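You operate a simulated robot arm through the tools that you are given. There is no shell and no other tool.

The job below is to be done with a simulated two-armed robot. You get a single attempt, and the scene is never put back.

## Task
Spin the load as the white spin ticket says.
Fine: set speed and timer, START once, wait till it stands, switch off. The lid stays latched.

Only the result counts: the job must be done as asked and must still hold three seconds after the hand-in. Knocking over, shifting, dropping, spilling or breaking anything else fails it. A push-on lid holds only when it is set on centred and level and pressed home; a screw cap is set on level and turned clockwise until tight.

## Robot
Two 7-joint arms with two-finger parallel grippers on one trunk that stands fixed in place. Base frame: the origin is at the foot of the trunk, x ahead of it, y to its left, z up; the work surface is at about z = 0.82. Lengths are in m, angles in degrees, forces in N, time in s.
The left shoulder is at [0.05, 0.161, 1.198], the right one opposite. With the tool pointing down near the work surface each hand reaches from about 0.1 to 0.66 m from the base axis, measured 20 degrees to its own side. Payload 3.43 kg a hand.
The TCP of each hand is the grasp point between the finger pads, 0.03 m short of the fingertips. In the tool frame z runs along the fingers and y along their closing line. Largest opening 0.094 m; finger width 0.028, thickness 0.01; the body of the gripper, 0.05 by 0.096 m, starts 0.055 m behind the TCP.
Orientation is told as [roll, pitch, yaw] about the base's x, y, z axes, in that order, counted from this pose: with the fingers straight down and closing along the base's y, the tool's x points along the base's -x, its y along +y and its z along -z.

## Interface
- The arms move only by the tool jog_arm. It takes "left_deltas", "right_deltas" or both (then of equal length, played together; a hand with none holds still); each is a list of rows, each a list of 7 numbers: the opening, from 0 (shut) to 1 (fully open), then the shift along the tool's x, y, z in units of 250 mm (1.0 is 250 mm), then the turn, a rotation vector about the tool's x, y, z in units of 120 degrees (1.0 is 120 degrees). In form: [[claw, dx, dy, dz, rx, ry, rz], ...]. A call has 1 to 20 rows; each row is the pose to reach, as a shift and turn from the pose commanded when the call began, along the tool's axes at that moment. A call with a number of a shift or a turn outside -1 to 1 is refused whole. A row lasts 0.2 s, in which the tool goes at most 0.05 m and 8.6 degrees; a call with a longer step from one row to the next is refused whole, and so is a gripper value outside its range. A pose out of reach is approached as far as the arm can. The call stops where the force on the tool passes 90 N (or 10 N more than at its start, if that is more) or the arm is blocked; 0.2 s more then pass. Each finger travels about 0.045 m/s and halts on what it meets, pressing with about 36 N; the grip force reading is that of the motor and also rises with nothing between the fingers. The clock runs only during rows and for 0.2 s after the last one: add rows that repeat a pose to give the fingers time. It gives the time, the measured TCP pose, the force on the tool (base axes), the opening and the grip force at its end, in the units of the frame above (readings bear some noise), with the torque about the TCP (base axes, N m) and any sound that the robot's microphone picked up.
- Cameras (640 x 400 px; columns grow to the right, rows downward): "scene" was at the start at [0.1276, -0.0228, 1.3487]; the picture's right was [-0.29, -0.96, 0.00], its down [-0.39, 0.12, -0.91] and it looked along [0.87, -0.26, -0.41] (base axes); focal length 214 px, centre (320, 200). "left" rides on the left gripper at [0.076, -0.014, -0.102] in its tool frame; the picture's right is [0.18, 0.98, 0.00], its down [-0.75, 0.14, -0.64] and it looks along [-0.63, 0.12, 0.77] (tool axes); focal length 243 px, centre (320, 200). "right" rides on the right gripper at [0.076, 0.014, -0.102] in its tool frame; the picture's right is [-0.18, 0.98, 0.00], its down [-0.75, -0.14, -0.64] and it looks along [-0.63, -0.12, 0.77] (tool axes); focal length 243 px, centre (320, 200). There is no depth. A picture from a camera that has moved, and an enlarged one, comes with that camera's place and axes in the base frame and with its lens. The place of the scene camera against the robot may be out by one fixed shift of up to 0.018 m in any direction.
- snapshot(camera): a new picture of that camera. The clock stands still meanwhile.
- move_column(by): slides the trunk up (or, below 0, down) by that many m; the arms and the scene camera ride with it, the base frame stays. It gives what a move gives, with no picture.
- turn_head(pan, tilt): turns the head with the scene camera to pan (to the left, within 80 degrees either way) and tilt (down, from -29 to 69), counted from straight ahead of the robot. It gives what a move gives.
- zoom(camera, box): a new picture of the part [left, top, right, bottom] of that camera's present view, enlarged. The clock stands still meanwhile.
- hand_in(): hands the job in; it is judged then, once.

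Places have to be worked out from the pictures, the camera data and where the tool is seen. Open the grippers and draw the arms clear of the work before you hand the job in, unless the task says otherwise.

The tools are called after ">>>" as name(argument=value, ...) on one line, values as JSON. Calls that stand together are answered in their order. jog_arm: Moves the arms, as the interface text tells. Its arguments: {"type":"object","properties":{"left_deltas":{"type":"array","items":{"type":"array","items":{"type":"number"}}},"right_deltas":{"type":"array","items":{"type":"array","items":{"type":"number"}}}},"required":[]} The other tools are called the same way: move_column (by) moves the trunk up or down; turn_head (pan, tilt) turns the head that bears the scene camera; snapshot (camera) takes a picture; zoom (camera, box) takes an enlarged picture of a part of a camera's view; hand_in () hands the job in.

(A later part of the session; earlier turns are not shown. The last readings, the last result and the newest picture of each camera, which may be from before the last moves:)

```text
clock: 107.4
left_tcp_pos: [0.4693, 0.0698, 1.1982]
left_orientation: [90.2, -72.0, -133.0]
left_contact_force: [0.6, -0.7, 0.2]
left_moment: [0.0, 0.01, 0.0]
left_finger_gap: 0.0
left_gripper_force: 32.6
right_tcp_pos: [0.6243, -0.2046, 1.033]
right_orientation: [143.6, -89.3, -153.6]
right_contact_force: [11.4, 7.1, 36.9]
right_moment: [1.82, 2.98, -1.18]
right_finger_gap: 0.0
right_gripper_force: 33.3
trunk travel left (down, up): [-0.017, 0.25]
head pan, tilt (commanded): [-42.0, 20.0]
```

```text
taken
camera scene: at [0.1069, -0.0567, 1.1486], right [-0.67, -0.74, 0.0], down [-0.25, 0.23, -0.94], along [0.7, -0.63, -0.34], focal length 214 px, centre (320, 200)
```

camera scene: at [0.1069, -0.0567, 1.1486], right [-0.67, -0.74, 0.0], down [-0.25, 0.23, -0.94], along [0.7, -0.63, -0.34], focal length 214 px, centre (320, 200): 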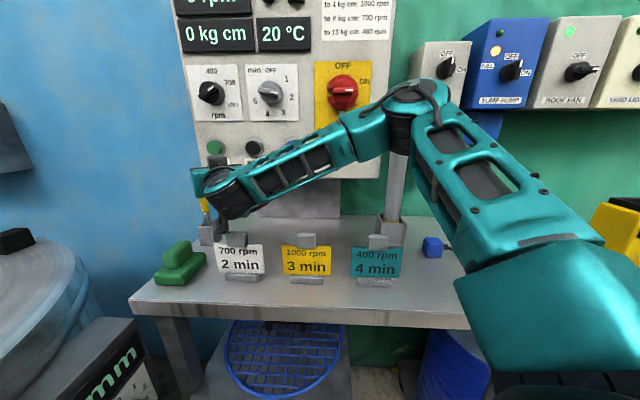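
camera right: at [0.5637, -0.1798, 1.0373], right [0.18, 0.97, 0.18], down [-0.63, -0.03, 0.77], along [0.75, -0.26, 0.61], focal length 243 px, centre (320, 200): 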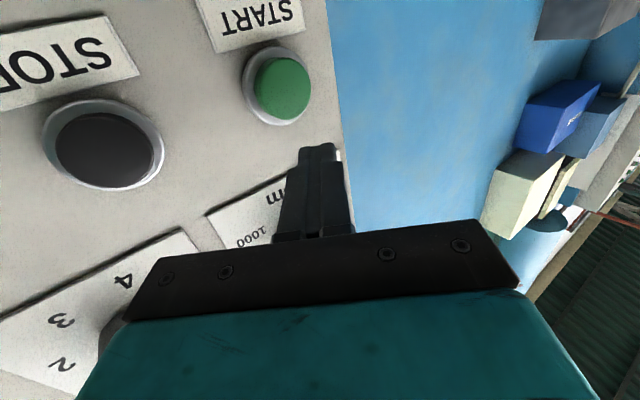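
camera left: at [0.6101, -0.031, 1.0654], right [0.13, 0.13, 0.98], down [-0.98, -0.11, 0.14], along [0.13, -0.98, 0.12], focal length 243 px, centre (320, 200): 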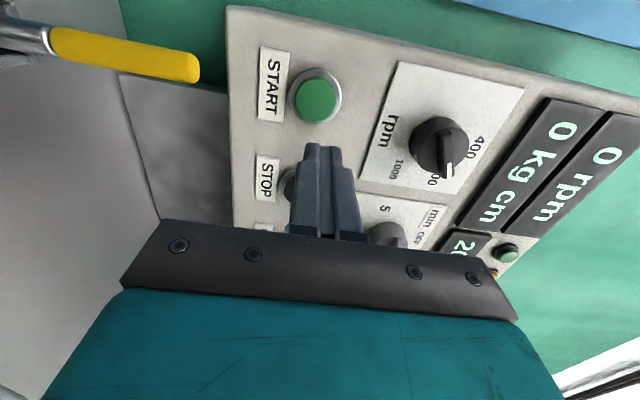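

The right hand reads 37 N upward: the camera under the hand has come down on something, probably the yellow handle. I lift the hand straight up at once.

>>> jog_arm(right_deltas=[[0, -0.04, 0, 0, 0, 0, 0], [0, -0.08, 0, 0, 0, 0, 0], [0, -0.14, 0, 0, 0, 0, 0], [0, -0.2, 0, 0, 0, 0, 0], [0, -0.26, 0, 0, 0, 0, 0], [0, -0.32, 0, 0, 0, 0, 0]])

>>> snapshot(camera="scene")

>>> snapshot(camera="right")

>>> snapshot(camera="left")

```text
clock: 108.8
left_tcp_pos: [0.4721, 0.0661, 1.1951]
left_orientation: [89.8, -72.0, -132.7]
left_contact_force: [0.2, 0.0, -0.1]
left_moment: [0.0, 0.01, 0.01]
left_finger_gap: 0.0001
left_gripper_force: 33.0
right_tcp_pos: [0.625, -0.2062, 1.1042]
right_orientation: [1.1, -89.5, -11.6]
right_contact_force: [-0.6, -0.7, 0.2]
right_moment: [-0.02, -0.02, 0.01]
right_finger_gap: 0.0
right_gripper_force: 33.1
trunk travel left (down, up): [-0.017, 0.25]
head pan, tilt (commanded): [-42.0, 20.0]
```

```text
taken
camera scene: at [0.1085, -0.0583, 1.1477], right [-0.67, -0.74, 0.0], down [-0.25, 0.23, -0.94], along [0.7, -0.63, -0.34], focal length 214 px, centre (320, 200)
```

scene: 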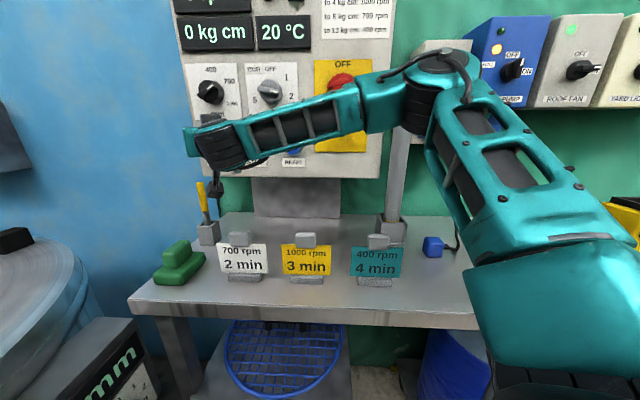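

```text
taken
camera right: at [0.5261, -0.1752, 1.0274], right [0.18, 0.97, 0.18], down [-0.65, -0.03, 0.76], along [0.74, -0.25, 0.63], focal length 243 px, centre (320, 200)
```

right: 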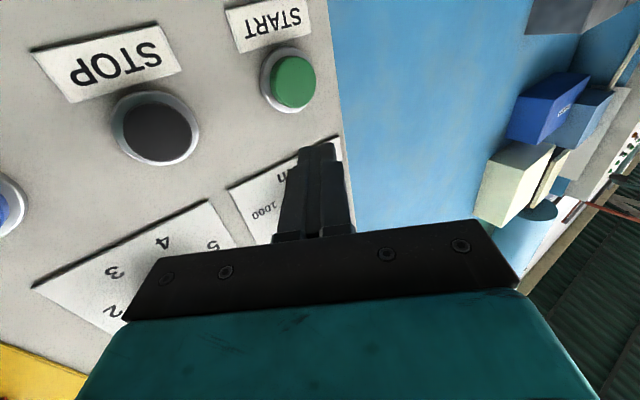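

```text
taken
camera left: at [0.4026, 0.1455, 1.1186], right [0.68, 0.73, 0.13], down [-0.54, 0.36, 0.76], along [0.51, -0.58, 0.64], focal length 243 px, centre (320, 200)
```

left: 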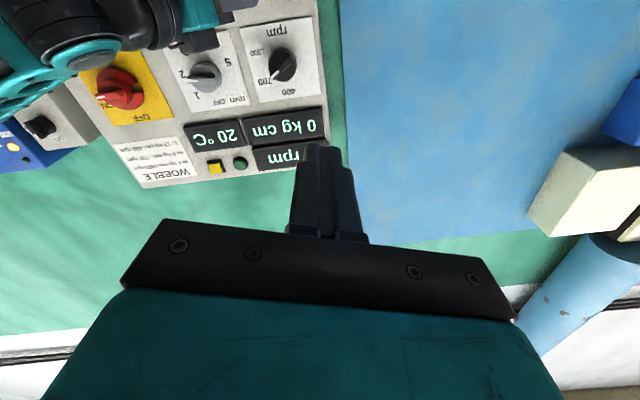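

The force is gone and the yellow handle still stands in its holder; I zoom to check whether it has moved or tilted.

>>> zoom(camera="scene", box=[150, 170, 270, 260])

```text
4.44 times, centred on (210, 215) of scene
camera zoom: at [0.1085, -0.0583, 1.1477], right [-0.67, -0.74, 0.0], down [-0.25, 0.23, -0.94], along [0.7, -0.63, -0.34], focal length 953 px, centre (809, 133)
```

zoom: 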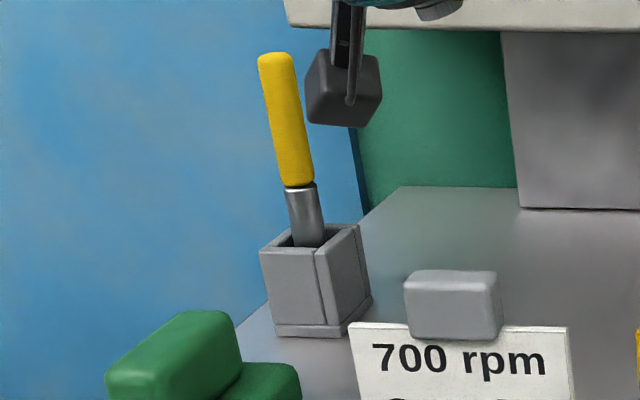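

The holder is where it was. The camera under the hand may instead have touched a ticket stand, so I check the three tickets closely.

>>> zoom(camera="scene", box=[150, 210, 430, 310])

```text
2.29 times, centred on (290, 260) of scene
camera zoom: at [0.1085, -0.0583, 1.1477], right [-0.67, -0.74, 0.0], down [-0.25, 0.23, -0.94], along [0.7, -0.63, -0.34], focal length 490 px, centre (389, 63)
```

zoom: 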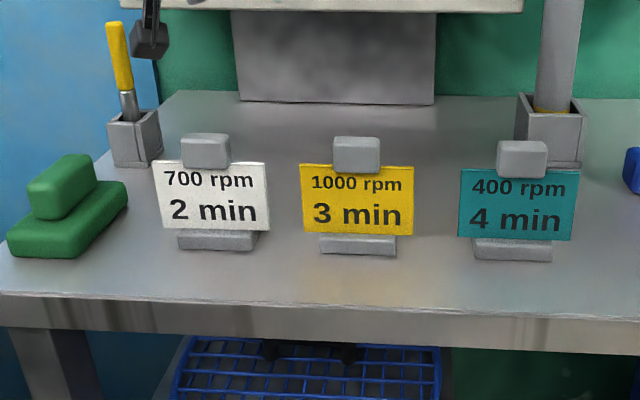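

The tickets compute to the same places as before (within a few mm of reading error) and stand upright, so nothing was displaced. With the trunk low, the right hand has room: I bring it down to START's height and to about 25 mm in front of the cap, keeping the camera well above the tickets.

>>> jog_arm(right_deltas=[[0, 0, 0.01, 0.06, 0, 0, 0], [0, 0.03, 0.02, 0.12, 0, 0, 0], [0, 0.06, 0.035, 0.17, 0, 0, 0], [0, 0.09, 0.035, 0.22, 0, 0, 0], [0, 0.12, 0.035, 0.22, 0, 0, 0], [0, 0.12, 0.035, 0.22, 0, 0, 0]])

>>> snapshot(camera="right")

>>> snapshot(camera="scene")

```text
clock: 110.2
left_tcp_pos: [0.4708, 0.0679, 1.196]
left_orientation: [89.7, -72.0, -132.6]
left_contact_force: [0.9, -0.7, 0.5]
left_moment: [-0.01, 0.0, 0.01]
left_finger_gap: 0.0
left_gripper_force: 33.1
right_tcp_pos: [0.6814, -0.2087, 1.0727]
right_orientation: [4.6, -89.5, -14.9]
right_contact_force: [0.2, -0.6, 0.2]
right_moment: [0.02, 0.04, 0.0]
right_finger_gap: 0.0002
right_gripper_force: 32.9
trunk travel left (down, up): [-0.017, 0.25]
head pan, tilt (commanded): [-42.0, 20.0]
```

```text
taken
camera right: at [0.5815, -0.1763, 0.9962], right [0.18, 0.97, 0.18], down [-0.65, -0.03, 0.76], along [0.74, -0.25, 0.63], focal length 243 px, centre (320, 200)
```

right: 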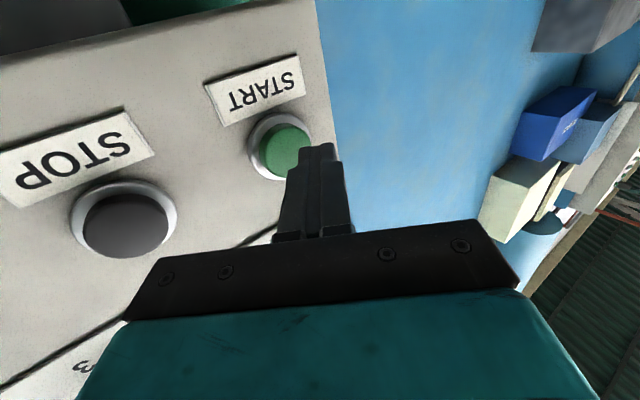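

```text
taken
camera scene: at [0.1085, -0.0583, 1.1477], right [-0.67, -0.74, 0.0], down [-0.25, 0.23, -0.94], along [0.7, -0.63, -0.34], focal length 214 px, centre (320, 200)
```

scene: 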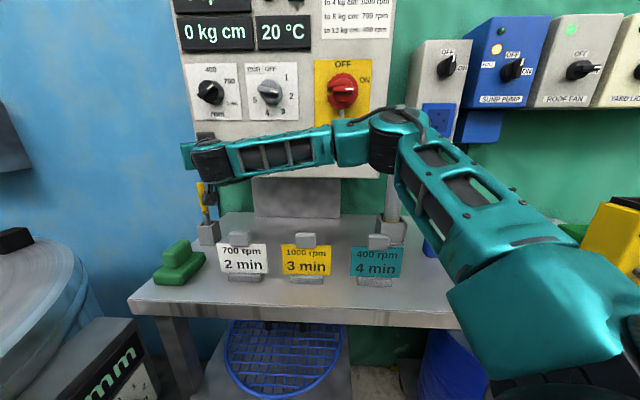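

Now it reaches: the tips' leading corner lines up with the middle of the START cap. I move 16 mm along the panel normal, then press in small steps.

>>> jog_arm(right_deltas=[[0, 0, -0.009, 0.0134, 0, 0, 0], [0, 0, -0.0175, 0.0268, 0, 0, 0], [0, 0, -0.026, 0.0402, 0, 0, 0], [0, 0, -0.035, 0.0537, 0, 0, 0]])

>>> zoom(camera="right", box=[220, 80, 380, 200])

```text
clock: 111.2
left_tcp_pos: [0.4719, 0.0672, 1.1965]
left_orientation: [89.7, -72.0, -132.7]
left_contact_force: [-0.1, -0.1, -0.5]
left_moment: [0.0, -0.03, 0.0]
left_finger_gap: 0.0
left_gripper_force: 33.3
right_tcp_pos: [0.6927, -0.2191, 1.0719]
right_orientation: [2.0, -89.5, -12.2]
right_contact_force: [0.3, 0.0, 0.6]
right_moment: [-0.01, 0.02, -0.02]
right_finger_gap: 0.0
right_gripper_force: 33.3
trunk travel left (down, up): [-0.017, 0.25]
head pan, tilt (commanded): [-42.0, 20.0]
```

```text
3.33 times, centred on (300, 140) of right
camera zoom: at [0.5924, -0.1877, 0.996], right [0.18, 0.97, 0.18], down [-0.65, -0.03, 0.76], along [0.74, -0.25, 0.63], focal length 809 px, centre (387, 400)
```

zoom: 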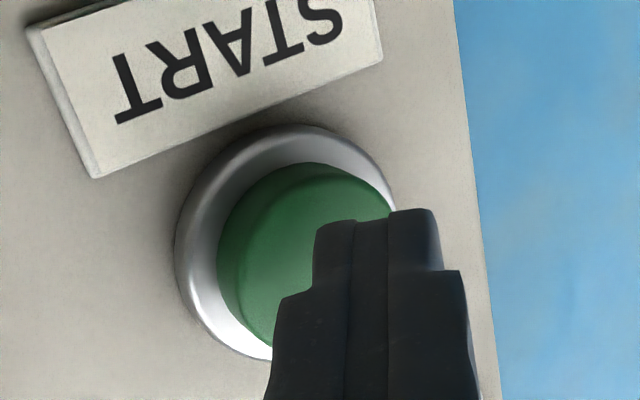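

Still no contact, with the corner about at the cap. I press on another 10 mm in 2.5 mm steps.

>>> jog_arm(right_deltas=[[0, 0, -0.0055, 0.0084, 0, 0, 0], [0, 0, -0.011, 0.0168, 0, 0, 0], [0, 0, -0.0165, 0.0252, 0, 0, 0], [0, 0, -0.022, 0.0336, 0, 0, 0]])

>>> zoom(camera="scene", box=[160, 0, 400, 150])

```text
clock: 112.2
left_tcp_pos: [0.4704, 0.0685, 1.1965]
left_orientation: [89.8, -72.0, -132.7]
left_contact_force: [1.0, 0.3, 0.4]
left_moment: [-0.02, -0.01, -0.02]
left_finger_gap: 0.0
left_gripper_force: 32.9
right_tcp_pos: [0.7, -0.2262, 1.0731]
right_orientation: [8.1, -89.7, -18.4]
right_contact_force: [-3.8, 1.0, 0.1]
right_moment: [0.01, 0.02, -0.02]
right_finger_gap: 0.0
right_gripper_force: 33.1
trunk travel left (down, up): [-0.017, 0.25]
head pan, tilt (commanded): [-42.0, 20.0]
heard: click
```

```text
2.67 times, centred on (280, 75) of scene
camera zoom: at [0.1082, -0.0582, 1.1478], right [-0.67, -0.74, 0.0], down [-0.25, 0.23, -0.94], along [0.7, -0.63, -0.34], focal length 572 px, centre (427, 533)
```

zoom: 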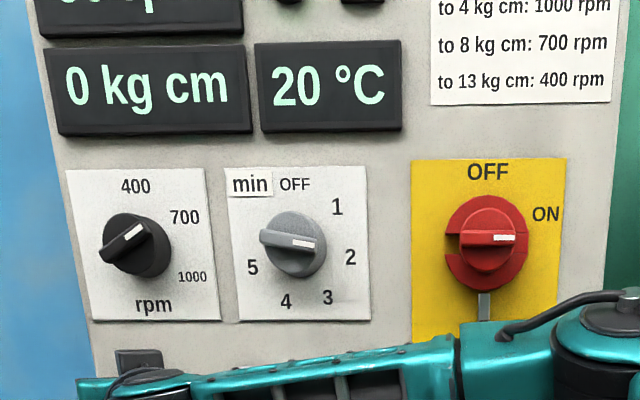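

I heard a click at a light 4 N, and the rpm display seems to have started counting. I back the hand off along the normal and tilt the head up to read the displays.

>>> jog_arm(right_deltas=[[0, 0, 0.012, -0.018, 0, 0, 0], [0, 0, 0.035, -0.054, 0, 0, 0], [0, 0, 0.07, -0.107, 0, 0, 0], [0, 0, 0.1, -0.16, 0, 0, 0], [0, 0, 0.1, -0.22, 0, 0, 0]])

>>> turn_head(pan=-42, tilt=8)

>>> snapshot(camera="scene")

>>> snapshot(camera="right")

```text
clock: 113.4
left_tcp_pos: [0.4707, 0.0683, 1.1952]
left_orientation: [89.6, -72.0, -132.8]
left_contact_force: [0.6, -0.6, 0.3]
left_moment: [0.01, 0.0, -0.04]
left_finger_gap: 0.0
left_gripper_force: 33.3
right_tcp_pos: [0.6509, -0.1928, 1.0732]
right_orientation: [6.3, -89.6, -16.6]
right_contact_force: [-0.3, -0.3, 0.6]
right_moment: [-0.04, -0.01, 0.04]
right_finger_gap: 0.0
right_gripper_force: 32.6
trunk travel left (down, up): [-0.017, 0.25]
head pan, tilt (commanded): [-42.0, 20.0]
```

```text
clock: 114.2
left_tcp_pos: [0.4713, 0.0687, 1.1966]
left_orientation: [89.7, -71.9, -132.5]
left_contact_force: [0.5, 0.5, -0.7]
left_moment: [-0.02, 0.03, 0.01]
left_finger_gap: 0.0
left_gripper_force: 33.4
right_tcp_pos: [0.6522, -0.1924, 1.072]
right_orientation: [6.9, -89.6, -17.1]
right_contact_force: [-0.6, -0.3, -0.1]
right_moment: [-0.01, 0.06, -0.01]
right_finger_gap: 0.0
right_gripper_force: 33.2
trunk travel left (down, up): [-0.017, 0.25]
head pan, tilt (commanded): [-42.0, 8.0]
```

```text
taken
camera scene: at [0.1081, -0.058, 1.1672], right [-0.67, -0.74, 0.0], down [-0.1, 0.09, -0.99], along [0.74, -0.66, -0.14], focal length 214 px, centre (320, 200)
```

scene: 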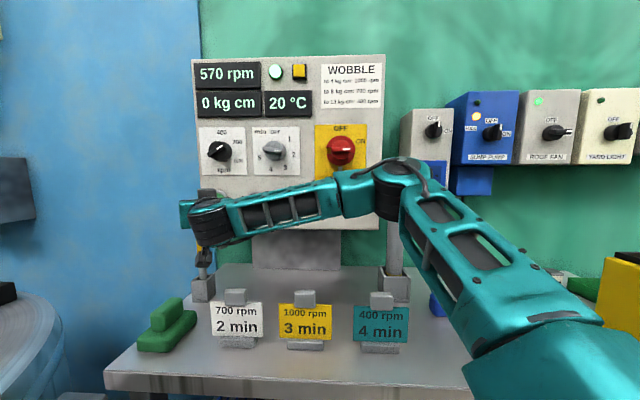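

```text
taken
camera right: at [0.551, -0.1607, 0.9966], right [0.18, 0.97, 0.18], down [-0.65, -0.03, 0.76], along [0.74, -0.25, 0.63], focal length 243 px, centre (320, 200)
```

right: 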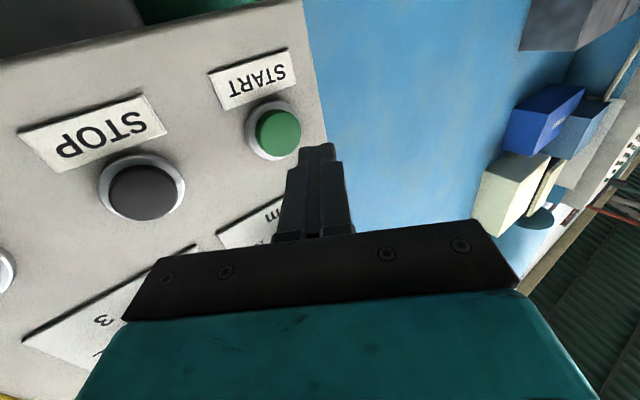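

The drum is running (570 rpm and rising, run lamp lit, 0 kg cm so far). I keep the hand still and watch the displays come up to speed.

>>> jog_arm(right_deltas=[[0, 0, 0, 0, 0, 0, 0], [0, 0, 0, 0, 0, 0, 0], [0, 0, 0, 0, 0, 0, 0], [0, 0, 0, 0, 0, 0, 0], [0, 0, 0, 0, 0, 0, 0], [0, 0, 0, 0, 0, 0, 0], [0, 0, 0, 0, 0, 0, 0], [0, 0, 0, 0, 0, 0, 0], [0, 0, 0, 0, 0, 0, 0], [0, 0, 0, 0, 0, 0, 0]])

>>> zoom(camera="scene", box=[180, 50, 400, 190])

```text
clock: 116.4
left_tcp_pos: [0.4713, 0.0677, 1.1959]
left_orientation: [89.6, -72.1, -132.6]
left_contact_force: [0.3, -0.3, 0.1]
left_moment: [-0.01, -0.01, 0.02]
left_finger_gap: 0.0002
left_gripper_force: 33.4
right_tcp_pos: [0.6518, -0.1927, 1.0712]
right_orientation: [6.5, -89.6, -16.9]
right_contact_force: [-0.2, -0.8, 0.1]
right_moment: [-0.01, 0.03, 0.0]
right_finger_gap: 0.0
right_gripper_force: 33.3
trunk travel left (down, up): [-0.017, 0.25]
head pan, tilt (commanded): [-42.0, 8.0]
```

```text
2.86 times, centred on (290, 120) of scene
camera zoom: at [0.1081, -0.058, 1.1673], right [-0.67, -0.74, 0.0], down [-0.1, 0.09, -0.99], along [0.74, -0.66, -0.14], focal length 613 px, centre (406, 429)
```

zoom: 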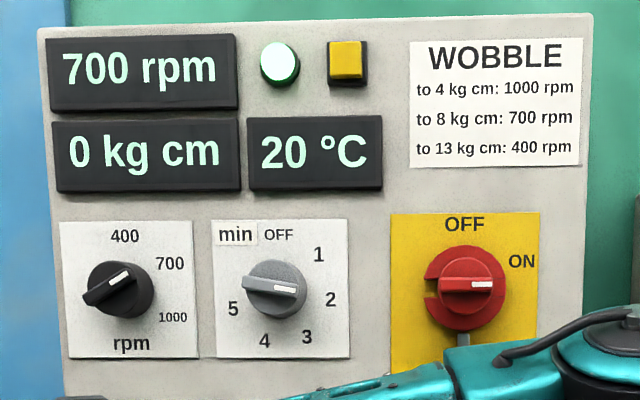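

It holds 700 rpm with 0 kg cm wobble. While it runs I withdraw the right hand back and up from the panel, ready to go to the main switch later.

>>> jog_arm(right_deltas=[[0, 0, 0, -0.08, 0, 0, 0], [0, -0.03, 0, -0.16, 0, 0, 0], [0, -0.08, 0, -0.24, 0, 0, 0], [0, -0.14, 0, -0.32, 0, 0, 0], [0, -0.2, 0, -0.4, 0, 0, 0], [0, -0.26, 0, -0.48, 0, 0, 0], [0, -0.32, 0, -0.56, 0, 0, 0], [0, -0.38, 0, -0.62, 0, 0, 0], [0, -0.44, 0, -0.68, 0, 0, 0], [0, -0.5, 0, -0.74, 0, 0, 0]])

>>> zoom(camera="scene", box=[180, 50, 400, 190])

>>> snapshot(camera="right")

```text
clock: 118.6
left_tcp_pos: [0.4712, 0.0673, 1.1956]
left_orientation: [89.7, -72.0, -132.7]
left_contact_force: [-0.1, 0.4, -0.1]
left_moment: [0.01, 0.0, 0.02]
left_finger_gap: 0.0
left_gripper_force: 33.0
right_tcp_pos: [0.4699, -0.1595, 1.1994]
right_orientation: [2.4, -89.7, -12.7]
right_contact_force: [-0.6, 0.6, 0.5]
right_moment: [-0.02, -0.03, 0.01]
right_finger_gap: 0.0003
right_gripper_force: 32.9
trunk travel left (down, up): [-0.017, 0.25]
head pan, tilt (commanded): [-42.0, 8.0]
```

```text
2.86 times, centred on (290, 120) of scene
camera zoom: at [0.108, -0.0579, 1.1673], right [-0.67, -0.74, 0.0], down [-0.1, 0.09, -0.99], along [0.74, -0.66, -0.14], focal length 613 px, centre (406, 429)
```

zoom: 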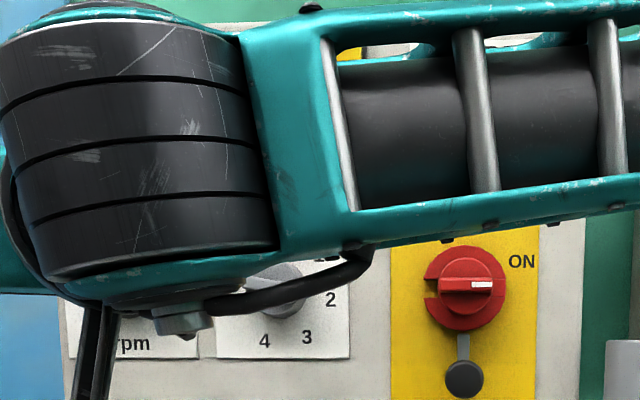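

```text
taken
camera right: at [0.3699, -0.128, 1.1251], right [0.18, 0.97, 0.18], down [-0.65, -0.03, 0.76], along [0.74, -0.25, 0.63], focal length 243 px, centre (320, 200)
```

right: 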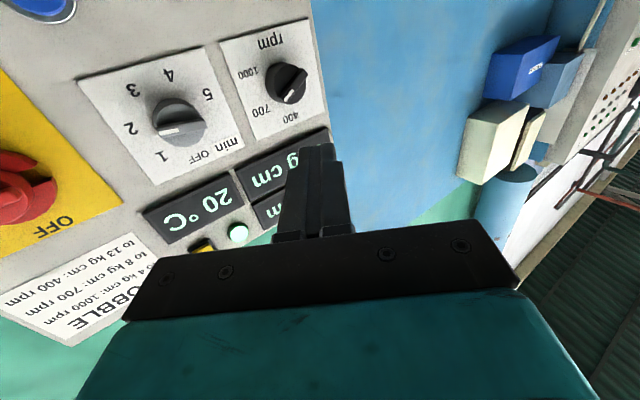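

I slide the right hand across to in front of the red switch, about 0.1 m off, turning it to face the panel (yaw -43°), and open the fingers part-way.

>>> jog_arm(right_deltas=[[0.05, -0.002, -0.09, -0.01, 0.025, 0, 0], [0.1, -0.004, -0.19, -0.02, 0.05, 0, 0], [0.15, -0.006, -0.29, -0.03, 0.08, 0, 0], [0.2, -0.008, -0.39, -0.035, 0.11, 0, 0], [0.25, -0.01, -0.49, -0.04, 0.14, 0, 0], [0.3, -0.012, -0.59, -0.05, 0.17, 0, 0], [0.35, -0.014, -0.69, -0.055, 0.2, 0, 0], [0.4, -0.016, -0.79, -0.06, 0.23, 0, 0], [0.4, -0.018, -0.89, -0.067, 0.255, 0, 0], [0.4, -0.02, -0.983, -0.073, 0.275, 0, 0], [0.4, -0.02, -0.983, -0.073, 0.275, 0, 0]])

>>> snapshot(camera="scene")

>>> snapshot(camera="right")

```text
clock: 121.0
left_tcp_pos: [0.4703, 0.0674, 1.1957]
left_orientation: [89.7, -72.0, -132.6]
left_contact_force: [0.2, -0.5, 0.1]
left_moment: [0.02, -0.03, -0.02]
left_finger_gap: 0.0
left_gripper_force: 32.9
right_tcp_pos: [0.4078, -0.3951, 1.2038]
right_orientation: [-25.0, -89.6, -18.2]
right_contact_force: [0.9, 0.3, -0.7]
right_moment: [-0.01, -0.02, 0.0]
right_finger_gap: 0.0374
right_gripper_force: 0.0
trunk travel left (down, up): [-0.017, 0.25]
head pan, tilt (commanded): [-42.0, 8.0]
```

```text
taken
camera scene: at [0.1081, -0.058, 1.1673], right [-0.67, -0.74, 0.0], down [-0.1, 0.09, -0.99], along [0.74, -0.66, -0.14], focal length 214 px, centre (320, 200)
```

scene: 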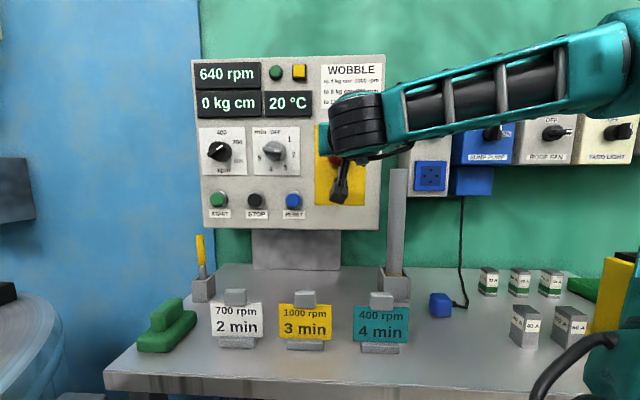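

```text
taken
camera right: at [0.3413, -0.3153, 1.1282], right [0.68, 0.72, 0.18], down [-0.56, 0.34, 0.76], along [0.48, -0.61, 0.63], focal length 243 px, centre (320, 200)
```

right: 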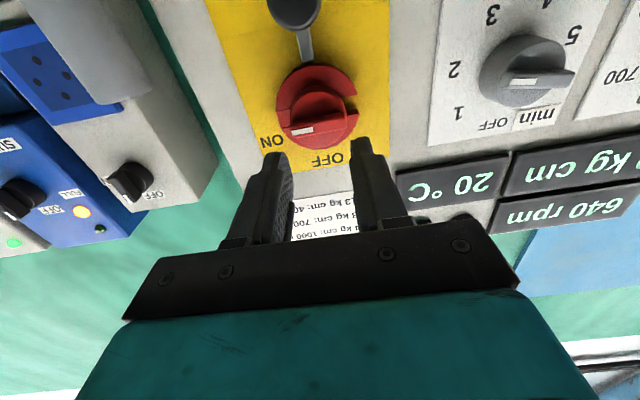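

The reach here is good. The display now shows 640 rpm with the run lamp out, so the spin time seems to have ended and the drum is coasting down; I zoom in to confirm there is no fault.

>>> zoom(camera="scene", box=[180, 50, 400, 190])

>>> jog_arm(right_deltas=[[0.4, 0, 0, 0, 0, 0, 0], [0.4, 0, 0, 0, 0, 0, 0], [0.4, 0, 0, 0, 0, 0, 0], [0.4, 0, 0, 0, 0, 0, 0], [0.4, 0, 0, 0, 0, 0, 0]])

>>> zoom(camera="scene", box=[180, 50, 400, 190])

```text
2.86 times, centred on (290, 120) of scene
camera zoom: at [0.1081, -0.058, 1.1673], right [-0.67, -0.74, 0.0], down [-0.1, 0.09, -0.99], along [0.74, -0.66, -0.14], focal length 613 px, centre (406, 429)
```

zoom: 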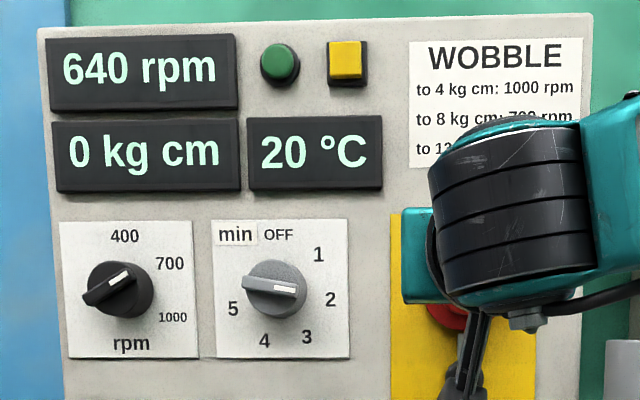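

```text
clock: 122.2
left_tcp_pos: [0.4703, 0.0673, 1.1948]
left_orientation: [89.7, -72.0, -132.7]
left_contact_force: [0.0, 0.0, 0.5]
left_moment: [0.01, 0.0, 0.03]
left_finger_gap: 0.0
left_gripper_force: 32.7
right_tcp_pos: [0.4078, -0.3944, 1.2038]
right_orientation: [-26.8, -89.5, -16.5]
right_contact_force: [0.3, 0.1, 0.0]
right_moment: [-0.01, 0.02, 0.0]
right_finger_gap: 0.0376
right_gripper_force: 0.0
trunk travel left (down, up): [-0.017, 0.25]
head pan, tilt (commanded): [-42.0, 8.0]
```

```text
2.86 times, centred on (290, 120) of scene
camera zoom: at [0.1081, -0.058, 1.1673], right [-0.67, -0.74, 0.0], down [-0.1, 0.09, -0.99], along [0.74, -0.66, -0.14], focal length 613 px, centre (406, 429)
```

zoom: 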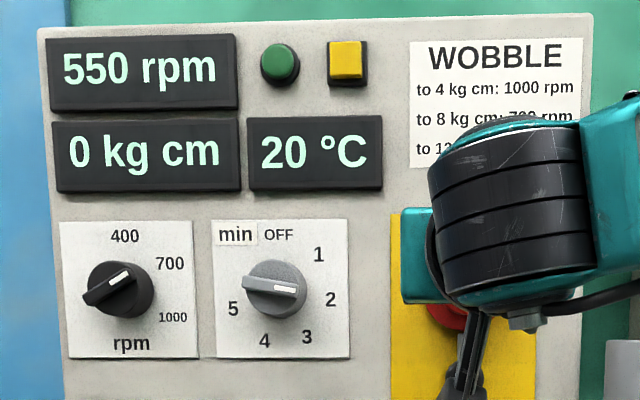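

It is coasting down normally with no fault lamp (the timer has run out). While it slows I roll the right hand +90° so the fingers will straddle the horizontal red bar.

>>> jog_arm(right_deltas=[[0.4, 0, 0, 0, 0, 0, 0.07], [0.4, 0, 0, 0, 0, 0, 0.14], [0.4, 0, 0, 0, 0, 0, 0.21], [0.4, 0, 0, 0, 0, 0, 0.28], [0.4, 0, 0, 0, 0, 0, 0.35], [0.4, 0, 0, 0, 0, 0, 0.42], [0.4, 0, 0, 0, 0, 0, 0.49], [0.4, 0, 0, 0, 0, 0, 0.56], [0.4, 0, 0, 0, 0, 0, 0.63], [0.4, 0, 0, 0, 0, 0, 0.7], [0.4, 0, 0, 0, 0, 0, 0.75], [0.4, 0, 0, 0, 0, 0, 0.75]])

>>> snapshot(camera="right")

>>> snapshot(camera="scene")

```text
clock: 124.8
left_tcp_pos: [0.4713, 0.0675, 1.1956]
left_orientation: [89.7, -72.0, -132.6]
left_contact_force: [0.1, -0.2, 0.4]
left_moment: [0.01, 0.04, -0.02]
left_finger_gap: 0.0003
left_gripper_force: 33.0
right_tcp_pos: [0.4084, -0.3974, 1.2035]
right_orientation: [89.8, -0.1, -133.2]
right_contact_force: [-0.4, 0.3, 0.8]
right_moment: [0.04, 0.03, -0.04]
right_finger_gap: 0.0377
right_gripper_force: 0.1
trunk travel left (down, up): [-0.017, 0.25]
head pan, tilt (commanded): [-42.0, 8.0]
```

```text
taken
camera right: at [0.3842, -0.2727, 1.2181], right [-0.12, -0.14, 0.98], down [-0.98, -0.11, -0.14], along [0.13, -0.98, -0.12], focal length 243 px, centre (320, 200)
```

right: 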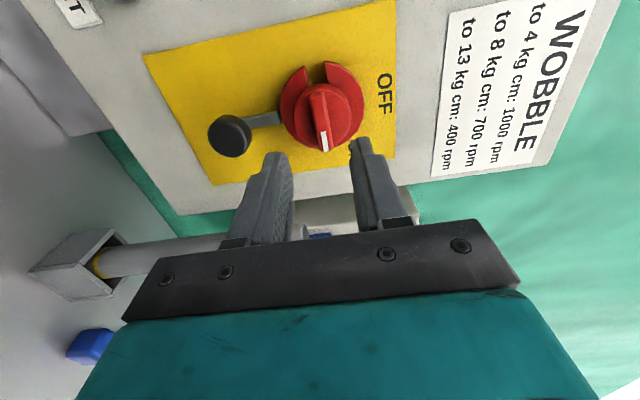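

```text
taken
camera scene: at [0.1081, -0.058, 1.1673], right [-0.67, -0.74, 0.0], down [-0.1, 0.09, -0.99], along [0.74, -0.66, -0.14], focal length 214 px, centre (320, 200)
```

scene: 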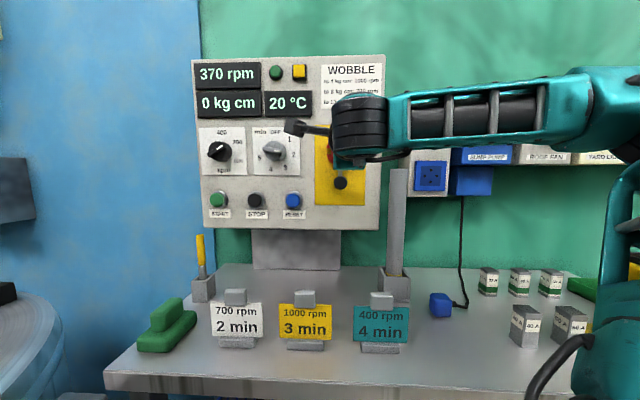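

The roll to +90° is exact and shows the switch clearly; two views put the bar's centre at h ≈ -0.012, z ≈ 1.2045, front at n ≈ 0.663. The drum is at 370 rpm and I keep waiting; I zoom in on the switch meanwhile.

>>> zoom(camera="right", box=[200, 40, 440, 190])

>>> jog_arm(right_deltas=[[0.4, 0, 0, 0, 0, 0, 0], [0.4, 0, 0, 0, 0, 0, 0], [0.4, 0, 0, 0, 0, 0, 0], [0.4, 0, 0, 0, 0, 0, 0], [0.4, 0, 0, 0, 0, 0, 0], [0.4, 0, 0, 0, 0, 0, 0], [0.4, 0, 0, 0, 0, 0, 0], [0.4, 0, 0, 0, 0, 0, 0], [0.4, 0, 0, 0, 0, 0, 0], [0.4, 0, 0, 0, 0, 0, 0], [0.4, 0, 0, 0, 0, 0, 0], [0.4, 0, 0, 0, 0, 0, 0], [0.4, 0, 0, 0, 0, 0, 0], [0.4, 0, 0, 0, 0, 0, 0], [0.4, 0, 0, 0, 0, 0, 0], [0.4, 0, 0, 0, 0, 0, 0], [0.4, 0, 0, 0, 0, 0, 0], [0.4, 0, 0, 0, 0, 0, 0], [0.4, 0, 0, 0, 0, 0, 0], [0.4, 0, 0, 0, 0, 0, 0]])

>>> zoom(camera="scene", box=[180, 50, 400, 190])

```text
2.67 times, centred on (320, 115) of right
camera zoom: at [0.3842, -0.2727, 1.2181], right [-0.12, -0.14, 0.98], down [-0.98, -0.11, -0.14], along [0.13, -0.98, -0.12], focal length 647 px, centre (320, 427)
```

zoom: 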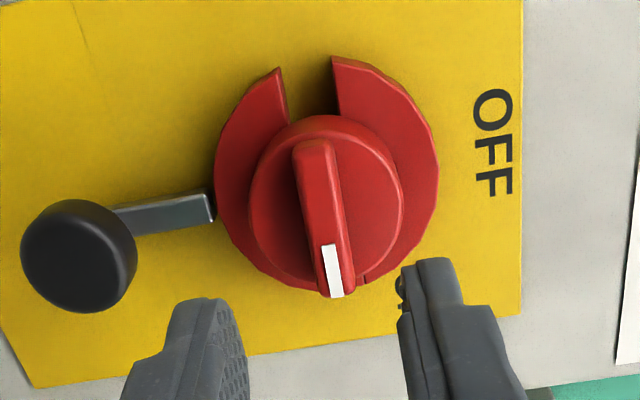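

```text
clock: 129.0
left_tcp_pos: [0.4717, 0.0668, 1.196]
left_orientation: [89.7, -72.0, -132.6]
left_contact_force: [0.0, -0.2, 0.0]
left_moment: [0.01, -0.02, -0.01]
left_finger_gap: 0.0001
left_gripper_force: 33.4
right_tcp_pos: [0.408, -0.3974, 1.2036]
right_orientation: [89.6, -0.2, -133.3]
right_contact_force: [0.1, 0.2, 0.4]
right_moment: [0.02, -0.01, 0.03]
right_finger_gap: 0.0375
right_gripper_force: 0.0
trunk travel left (down, up): [-0.017, 0.25]
head pan, tilt (commanded): [-42.0, 8.0]
```

```text
2.86 times, centred on (290, 120) of scene
camera zoom: at [0.1081, -0.058, 1.1673], right [-0.67, -0.74, 0.0], down [-0.1, 0.09, -0.99], along [0.74, -0.66, -0.14], focal length 613 px, centre (406, 429)
```

zoom: 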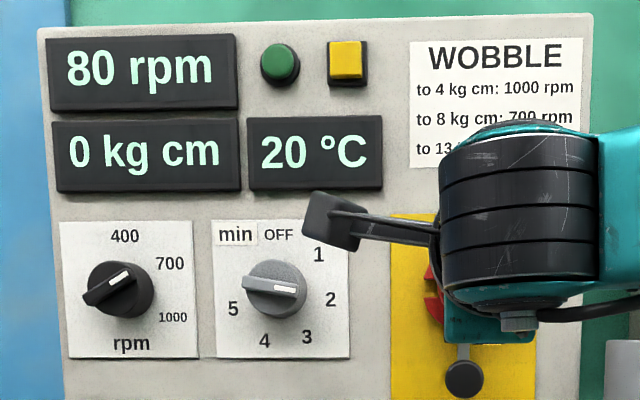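

80 rpm and still falling. I wait a few more seconds until it reads zero.

>>> jog_arm(right_deltas=[[0.4, 0, 0, 0, 0, 0, 0], [0.4, 0, 0, 0, 0, 0, 0], [0.4, 0, 0, 0, 0, 0, 0], [0.4, 0, 0, 0, 0, 0, 0], [0.4, 0, 0, 0, 0, 0, 0], [0.4, 0, 0, 0, 0, 0, 0], [0.4, 0, 0, 0, 0, 0, 0], [0.4, 0, 0, 0, 0, 0, 0], [0.4, 0, 0, 0, 0, 0, 0], [0.4, 0, 0, 0, 0, 0, 0], [0.4, 0, 0, 0, 0, 0, 0], [0.4, 0, 0, 0, 0, 0, 0], [0.4, 0, 0, 0, 0, 0, 0], [0.4, 0, 0, 0, 0, 0, 0], [0.4, 0, 0, 0, 0, 0, 0]])

>>> zoom(camera="scene", box=[180, 50, 400, 190])

```text
clock: 132.2
left_tcp_pos: [0.4713, 0.0655, 1.1972]
left_orientation: [89.7, -72.0, -132.6]
left_contact_force: [0.7, 0.2, 0.1]
left_moment: [-0.02, -0.04, 0.0]
left_finger_gap: 0.0001
left_gripper_force: 33.0
right_tcp_pos: [0.4085, -0.3971, 1.2029]
right_orientation: [89.7, -0.2, -133.3]
right_contact_force: [-0.2, -0.4, 0.8]
right_moment: [-0.02, -0.01, 0.0]
right_finger_gap: 0.0376
right_gripper_force: 0.1
trunk travel left (down, up): [-0.017, 0.25]
head pan, tilt (commanded): [-42.0, 8.0]
```

```text
2.86 times, centred on (290, 120) of scene
camera zoom: at [0.1081, -0.058, 1.1673], right [-0.67, -0.74, 0.0], down [-0.1, 0.09, -0.99], along [0.74, -0.66, -0.14], focal length 613 px, centre (406, 429)
```

zoom: 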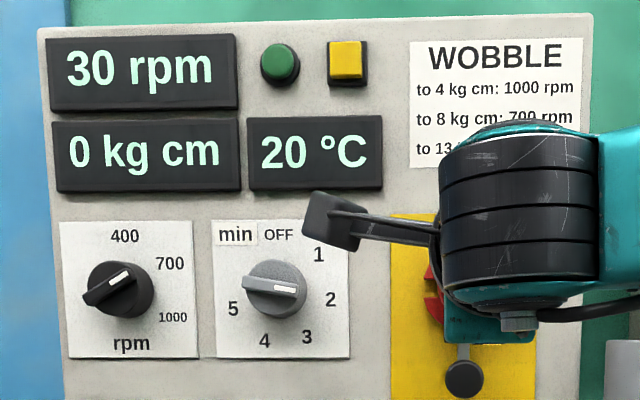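

30 rpm, slowing. While it runs out I bring the open fingers up to just short of the red bar, not touching it.

>>> jog_arm(right_deltas=[[0.4, 0, 0.002, 0.03, 0, 0, 0], [0.4, 0, 0.004, 0.06, 0, 0, 0], [0.4, 0, 0.004, 0.09, 0, 0, 0], [0.4, 0, 0.004, 0.12, 0, 0, 0], [0.4, 0, 0.004, 0.15, 0, 0, 0], [0.4, 0, 0.004, 0.18, 0, 0, 0], [0.4, 0, 0.004, 0.2, 0, 0, 0], [0.4, 0, 0.004, 0.2, 0, 0, 0], [0.4, 0, 0.004, 0.2, 0, 0, 0], [0.4, 0, 0.004, 0.2, 0, 0, 0]])

>>> zoom(camera="right", box=[200, 60, 440, 210])

>>> zoom(camera="scene", box=[180, 50, 400, 190])

```text
clock: 134.4
left_tcp_pos: [0.4709, 0.0667, 1.195]
left_orientation: [89.7, -72.1, -132.6]
left_contact_force: [0.0, 0.2, 0.0]
left_moment: [0.01, -0.01, -0.01]
left_finger_gap: 0.0001
left_gripper_force: 32.5
right_tcp_pos: [0.4437, -0.4314, 1.206]
right_orientation: [89.7, -0.2, -133.4]
right_contact_force: [0.6, -0.3, -0.6]
right_moment: [0.02, 0.01, 0.03]
right_finger_gap: 0.0378
right_gripper_force: 0.1
trunk travel left (down, up): [-0.017, 0.25]
head pan, tilt (commanded): [-42.0, 8.0]
```

```text
2.67 times, centred on (320, 135) of right
camera zoom: at [0.4205, -0.307, 1.2194], right [-0.12, -0.14, 0.98], down [-0.98, -0.11, -0.14], along [0.13, -0.98, -0.12], focal length 647 px, centre (320, 373)
```

zoom: 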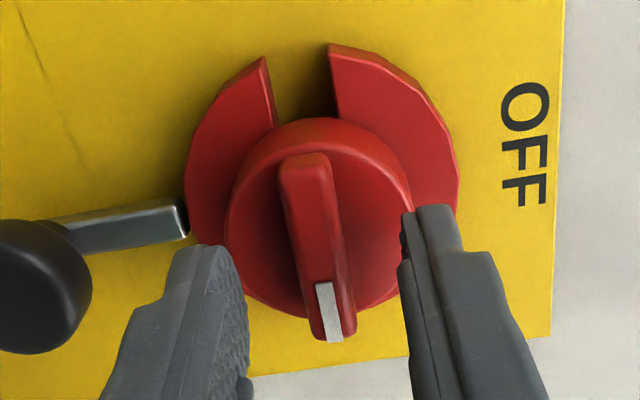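

```text
2.86 times, centred on (290, 120) of scene
camera zoom: at [0.1081, -0.058, 1.1673], right [-0.67, -0.74, 0.0], down [-0.1, 0.09, -0.99], along [0.74, -0.66, -0.14], focal length 613 px, centre (406, 429)
```

zoom: 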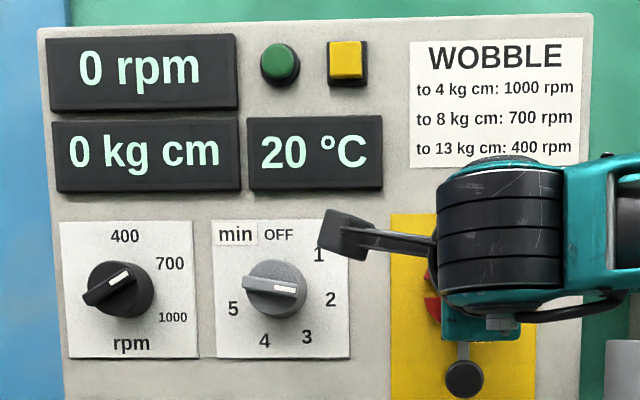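

The display reads 0 rpm: the drum stands. The fingers straddle the red bar, so I advance gently to the grip depth.

>>> jog_arm(right_deltas=[[0.4, 0, -0.003, 0.02, 0, 0, 0], [0.4, 0, -0.006, 0.04, 0, 0, 0], [0.4, 0, -0.006, 0.06, 0, 0, 0], [0.4, 0, -0.006, 0.075, 0, 0, 0], [0.4, 0, -0.006, 0.09, 0, 0, 0]])

>>> zoom(camera="right", box=[200, 80, 440, 230])

>>> zoom(camera="scene", box=[180, 50, 400, 190])

```text
clock: 135.6
left_tcp_pos: [0.464, 0.0718, 1.1993]
left_orientation: [91.6, -72.0, -134.3]
left_contact_force: [0.0, -0.9, 0.1]
left_moment: [-0.01, 0.03, 0.02]
left_finger_gap: 0.0
left_gripper_force: 33.7
right_tcp_pos: [0.4507, -0.4396, 1.2061]
right_orientation: [89.7, -0.4, -133.0]
right_contact_force: [-69.9, 44.8, -26.6]
right_moment: [-0.01, 0.06, -1.51]
right_finger_gap: 0.0327
right_gripper_force: 0.2
trunk travel left (down, up): [-0.017, 0.25]
head pan, tilt (commanded): [-42.0, 8.0]
```

```text
2.67 times, centred on (320, 155) of right
camera zoom: at [0.427, -0.3142, 1.2194], right [-0.12, -0.13, 0.98], down [-0.98, -0.11, -0.13], along [0.13, -0.98, -0.12], focal length 647 px, centre (320, 320)
```

zoom: 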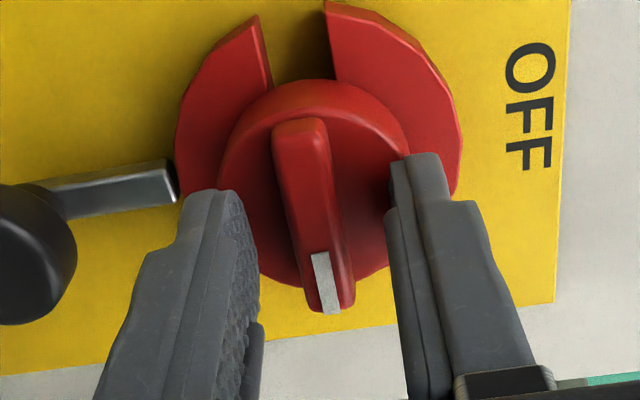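

```text
2.86 times, centred on (290, 120) of scene
camera zoom: at [0.1008, -0.0537, 1.1681], right [-0.67, -0.74, 0.0], down [-0.09, 0.09, -0.99], along [0.74, -0.66, -0.13], focal length 613 px, centre (406, 429)
```

zoom: 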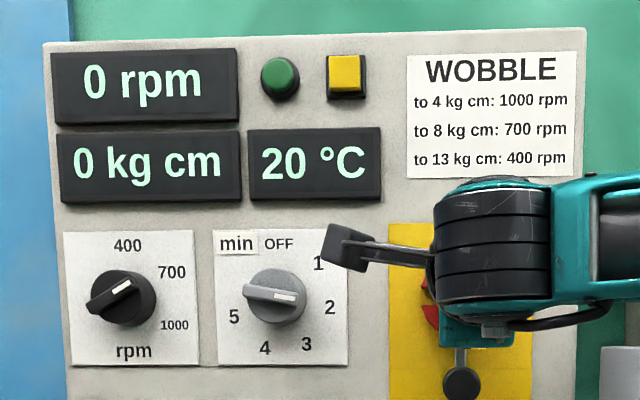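

The tips met the knob's face earlier than estimated (n = 0.659, about 83 N). I back off 13 mm at once to unload, leaving the tips beside the bar.

>>> jog_arm(right_deltas=[[0.4, 0, 0, -0.025, 0, 0, 0], [0.4, 0, 0, -0.05, 0, 0, 0], [0.4, 0, 0, -0.05, 0, 0, 0]])

>>> zoom(camera="right", box=[200, 80, 440, 230])

```text
clock: 136.4
left_tcp_pos: [0.4713, 0.0679, 1.1963]
left_orientation: [89.6, -72.1, -132.7]
left_contact_force: [-0.4, -0.1, -0.8]
left_moment: [-0.02, -0.02, -0.01]
left_finger_gap: 0.0
left_gripper_force: 32.6
right_tcp_pos: [0.451, -0.4393, 1.202]
right_orientation: [89.7, -0.1, -133.3]
right_contact_force: [0.2, -0.1, 0.2]
right_moment: [0.02, -0.02, 0.0]
right_finger_gap: 0.0377
right_gripper_force: 0.0
trunk travel left (down, up): [-0.017, 0.25]
head pan, tilt (commanded): [-42.0, 8.0]
```

```text
2.67 times, centred on (320, 155) of right
camera zoom: at [0.4271, -0.3146, 1.2168], right [-0.12, -0.14, 0.98], down [-0.98, -0.11, -0.13], along [0.12, -0.98, -0.12], focal length 647 px, centre (320, 320)
```

zoom: 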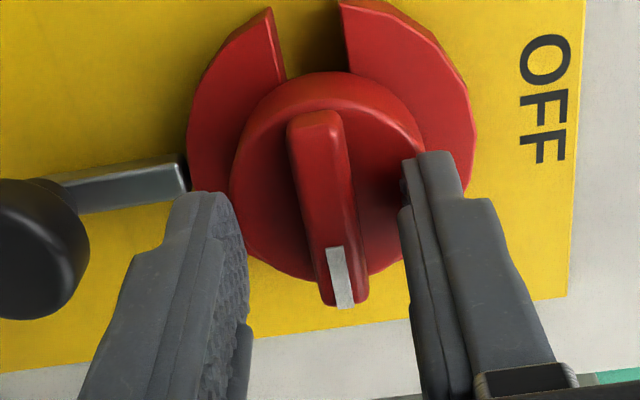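

The load is zero and the tips sit at the knob face either side of the bar. I centre by 2 mm and close the fingers on the bar.

>>> jog_arm(right_deltas=[[0.4, 0, 0.008, 0, 0, 0, 0], [0.25, 0, 0.008, 0, 0, 0, 0], [0.1, 0, 0.008, 0, 0, 0, 0], [0, 0, 0.008, 0, 0, 0, 0], [0, 0, 0.008, 0, 0, 0, 0], [0, 0, 0.008, 0, 0, 0, 0]])

>>> zoom(camera="right", box=[200, 80, 440, 230])

```text
clock: 137.8
left_tcp_pos: [0.4712, 0.0668, 1.1947]
left_orientation: [89.7, -72.1, -132.7]
left_contact_force: [-0.2, -0.2, 0.8]
left_moment: [0.01, 0.01, -0.01]
left_finger_gap: 0.0001
left_gripper_force: 33.0
right_tcp_pos: [0.452, -0.438, 1.2054]
right_orientation: [89.7, -0.1, -133.2]
right_contact_force: [2.7, -3.2, 4.0]
right_moment: [-0.14, -0.19, 0.01]
right_finger_gap: 0.0119
right_gripper_force: 44.7
trunk travel left (down, up): [-0.017, 0.25]
head pan, tilt (commanded): [-42.0, 8.0]
```

```text
2.67 times, centred on (320, 155) of right
camera zoom: at [0.4273, -0.313, 1.2193], right [-0.12, -0.14, 0.98], down [-0.98, -0.11, -0.14], along [0.13, -0.98, -0.12], focal length 647 px, centre (320, 320)
```

zoom: 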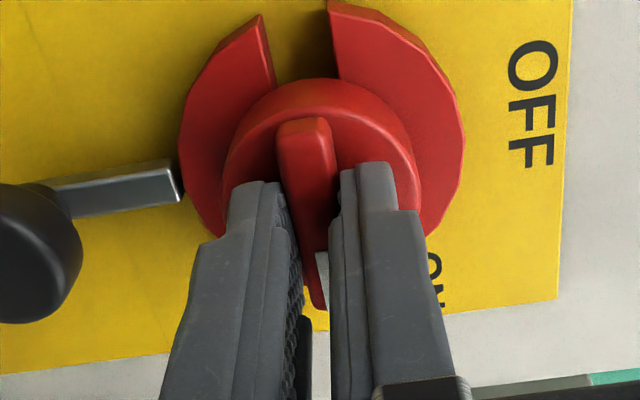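

The bar is held squarely (gap 11.9 mm). The drum has been at 0 rpm for some seconds, so I turn the main switch 90° counter-clockwise to OFF.

>>> jog_arm(right_deltas=[[0, 0, 0.008, 0, 0, 0, -0.0625], [0, 0, 0.008, 0, 0, 0, -0.125], [0, 0, 0.008, 0, 0, 0, -0.1875], [0, 0, 0.008, 0, 0, 0, -0.25], [0, 0, 0.008, 0, 0, 0, -0.3125], [0, 0, 0.008, 0, 0, 0, -0.375], [0, 0, 0.008, 0, 0, 0, -0.4375], [0, 0, 0.008, 0, 0, 0, -0.5], [0, 0, 0.008, 0, 0, 0, -0.5625], [0, 0, 0.008, 0, 0, 0, -0.625], [0, 0, 0.008, 0, 0, 0, -0.6875], [0, 0, 0.008, 0, 0, 0, -0.75], [0, 0, 0.008, 0, 0, 0, -0.75]])

>>> snapshot(camera="right")

>>> snapshot(camera="scene")

```text
clock: 140.6
left_tcp_pos: [0.4704, 0.0674, 1.1963]
left_orientation: [89.7, -71.9, -132.8]
left_contact_force: [0.1, -0.6, -1.0]
left_moment: [-0.01, -0.01, 0.02]
left_finger_gap: 0.0
left_gripper_force: 33.3
right_tcp_pos: [0.4509, -0.4387, 1.2058]
right_orientation: [-23.7, -89.4, -19.6]
right_contact_force: [-7.9, 8.9, -14.1]
right_moment: [1.11, 0.81, -0.47]
right_finger_gap: 0.0119
right_gripper_force: 45.2
trunk travel left (down, up): [-0.017, 0.25]
head pan, tilt (commanded): [-42.0, 8.0]
```

```text
taken
camera right: at [0.3843, -0.3581, 1.1298], right [0.68, 0.72, 0.18], down [-0.56, 0.33, 0.76], along [0.48, -0.61, 0.62], focal length 243 px, centre (320, 200)
```

right: 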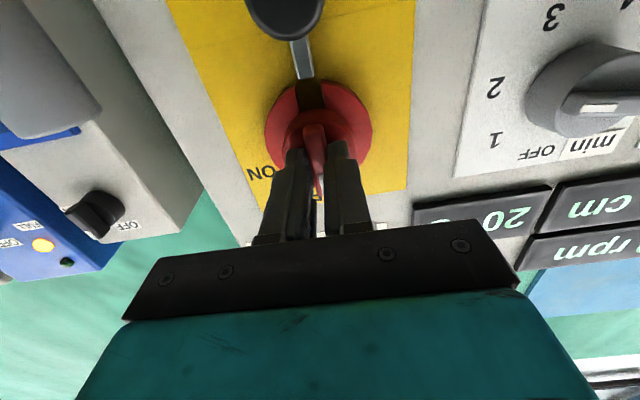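

```text
taken
camera scene: at [0.1081, -0.0579, 1.1672], right [-0.67, -0.74, 0.0], down [-0.1, 0.09, -0.99], along [0.74, -0.66, -0.14], focal length 214 px, centre (320, 200)
```

scene: 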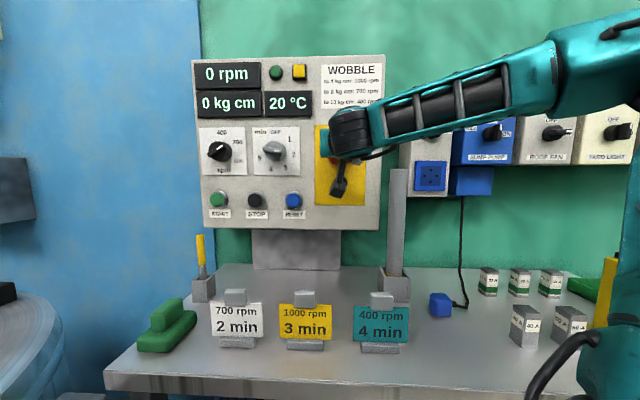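

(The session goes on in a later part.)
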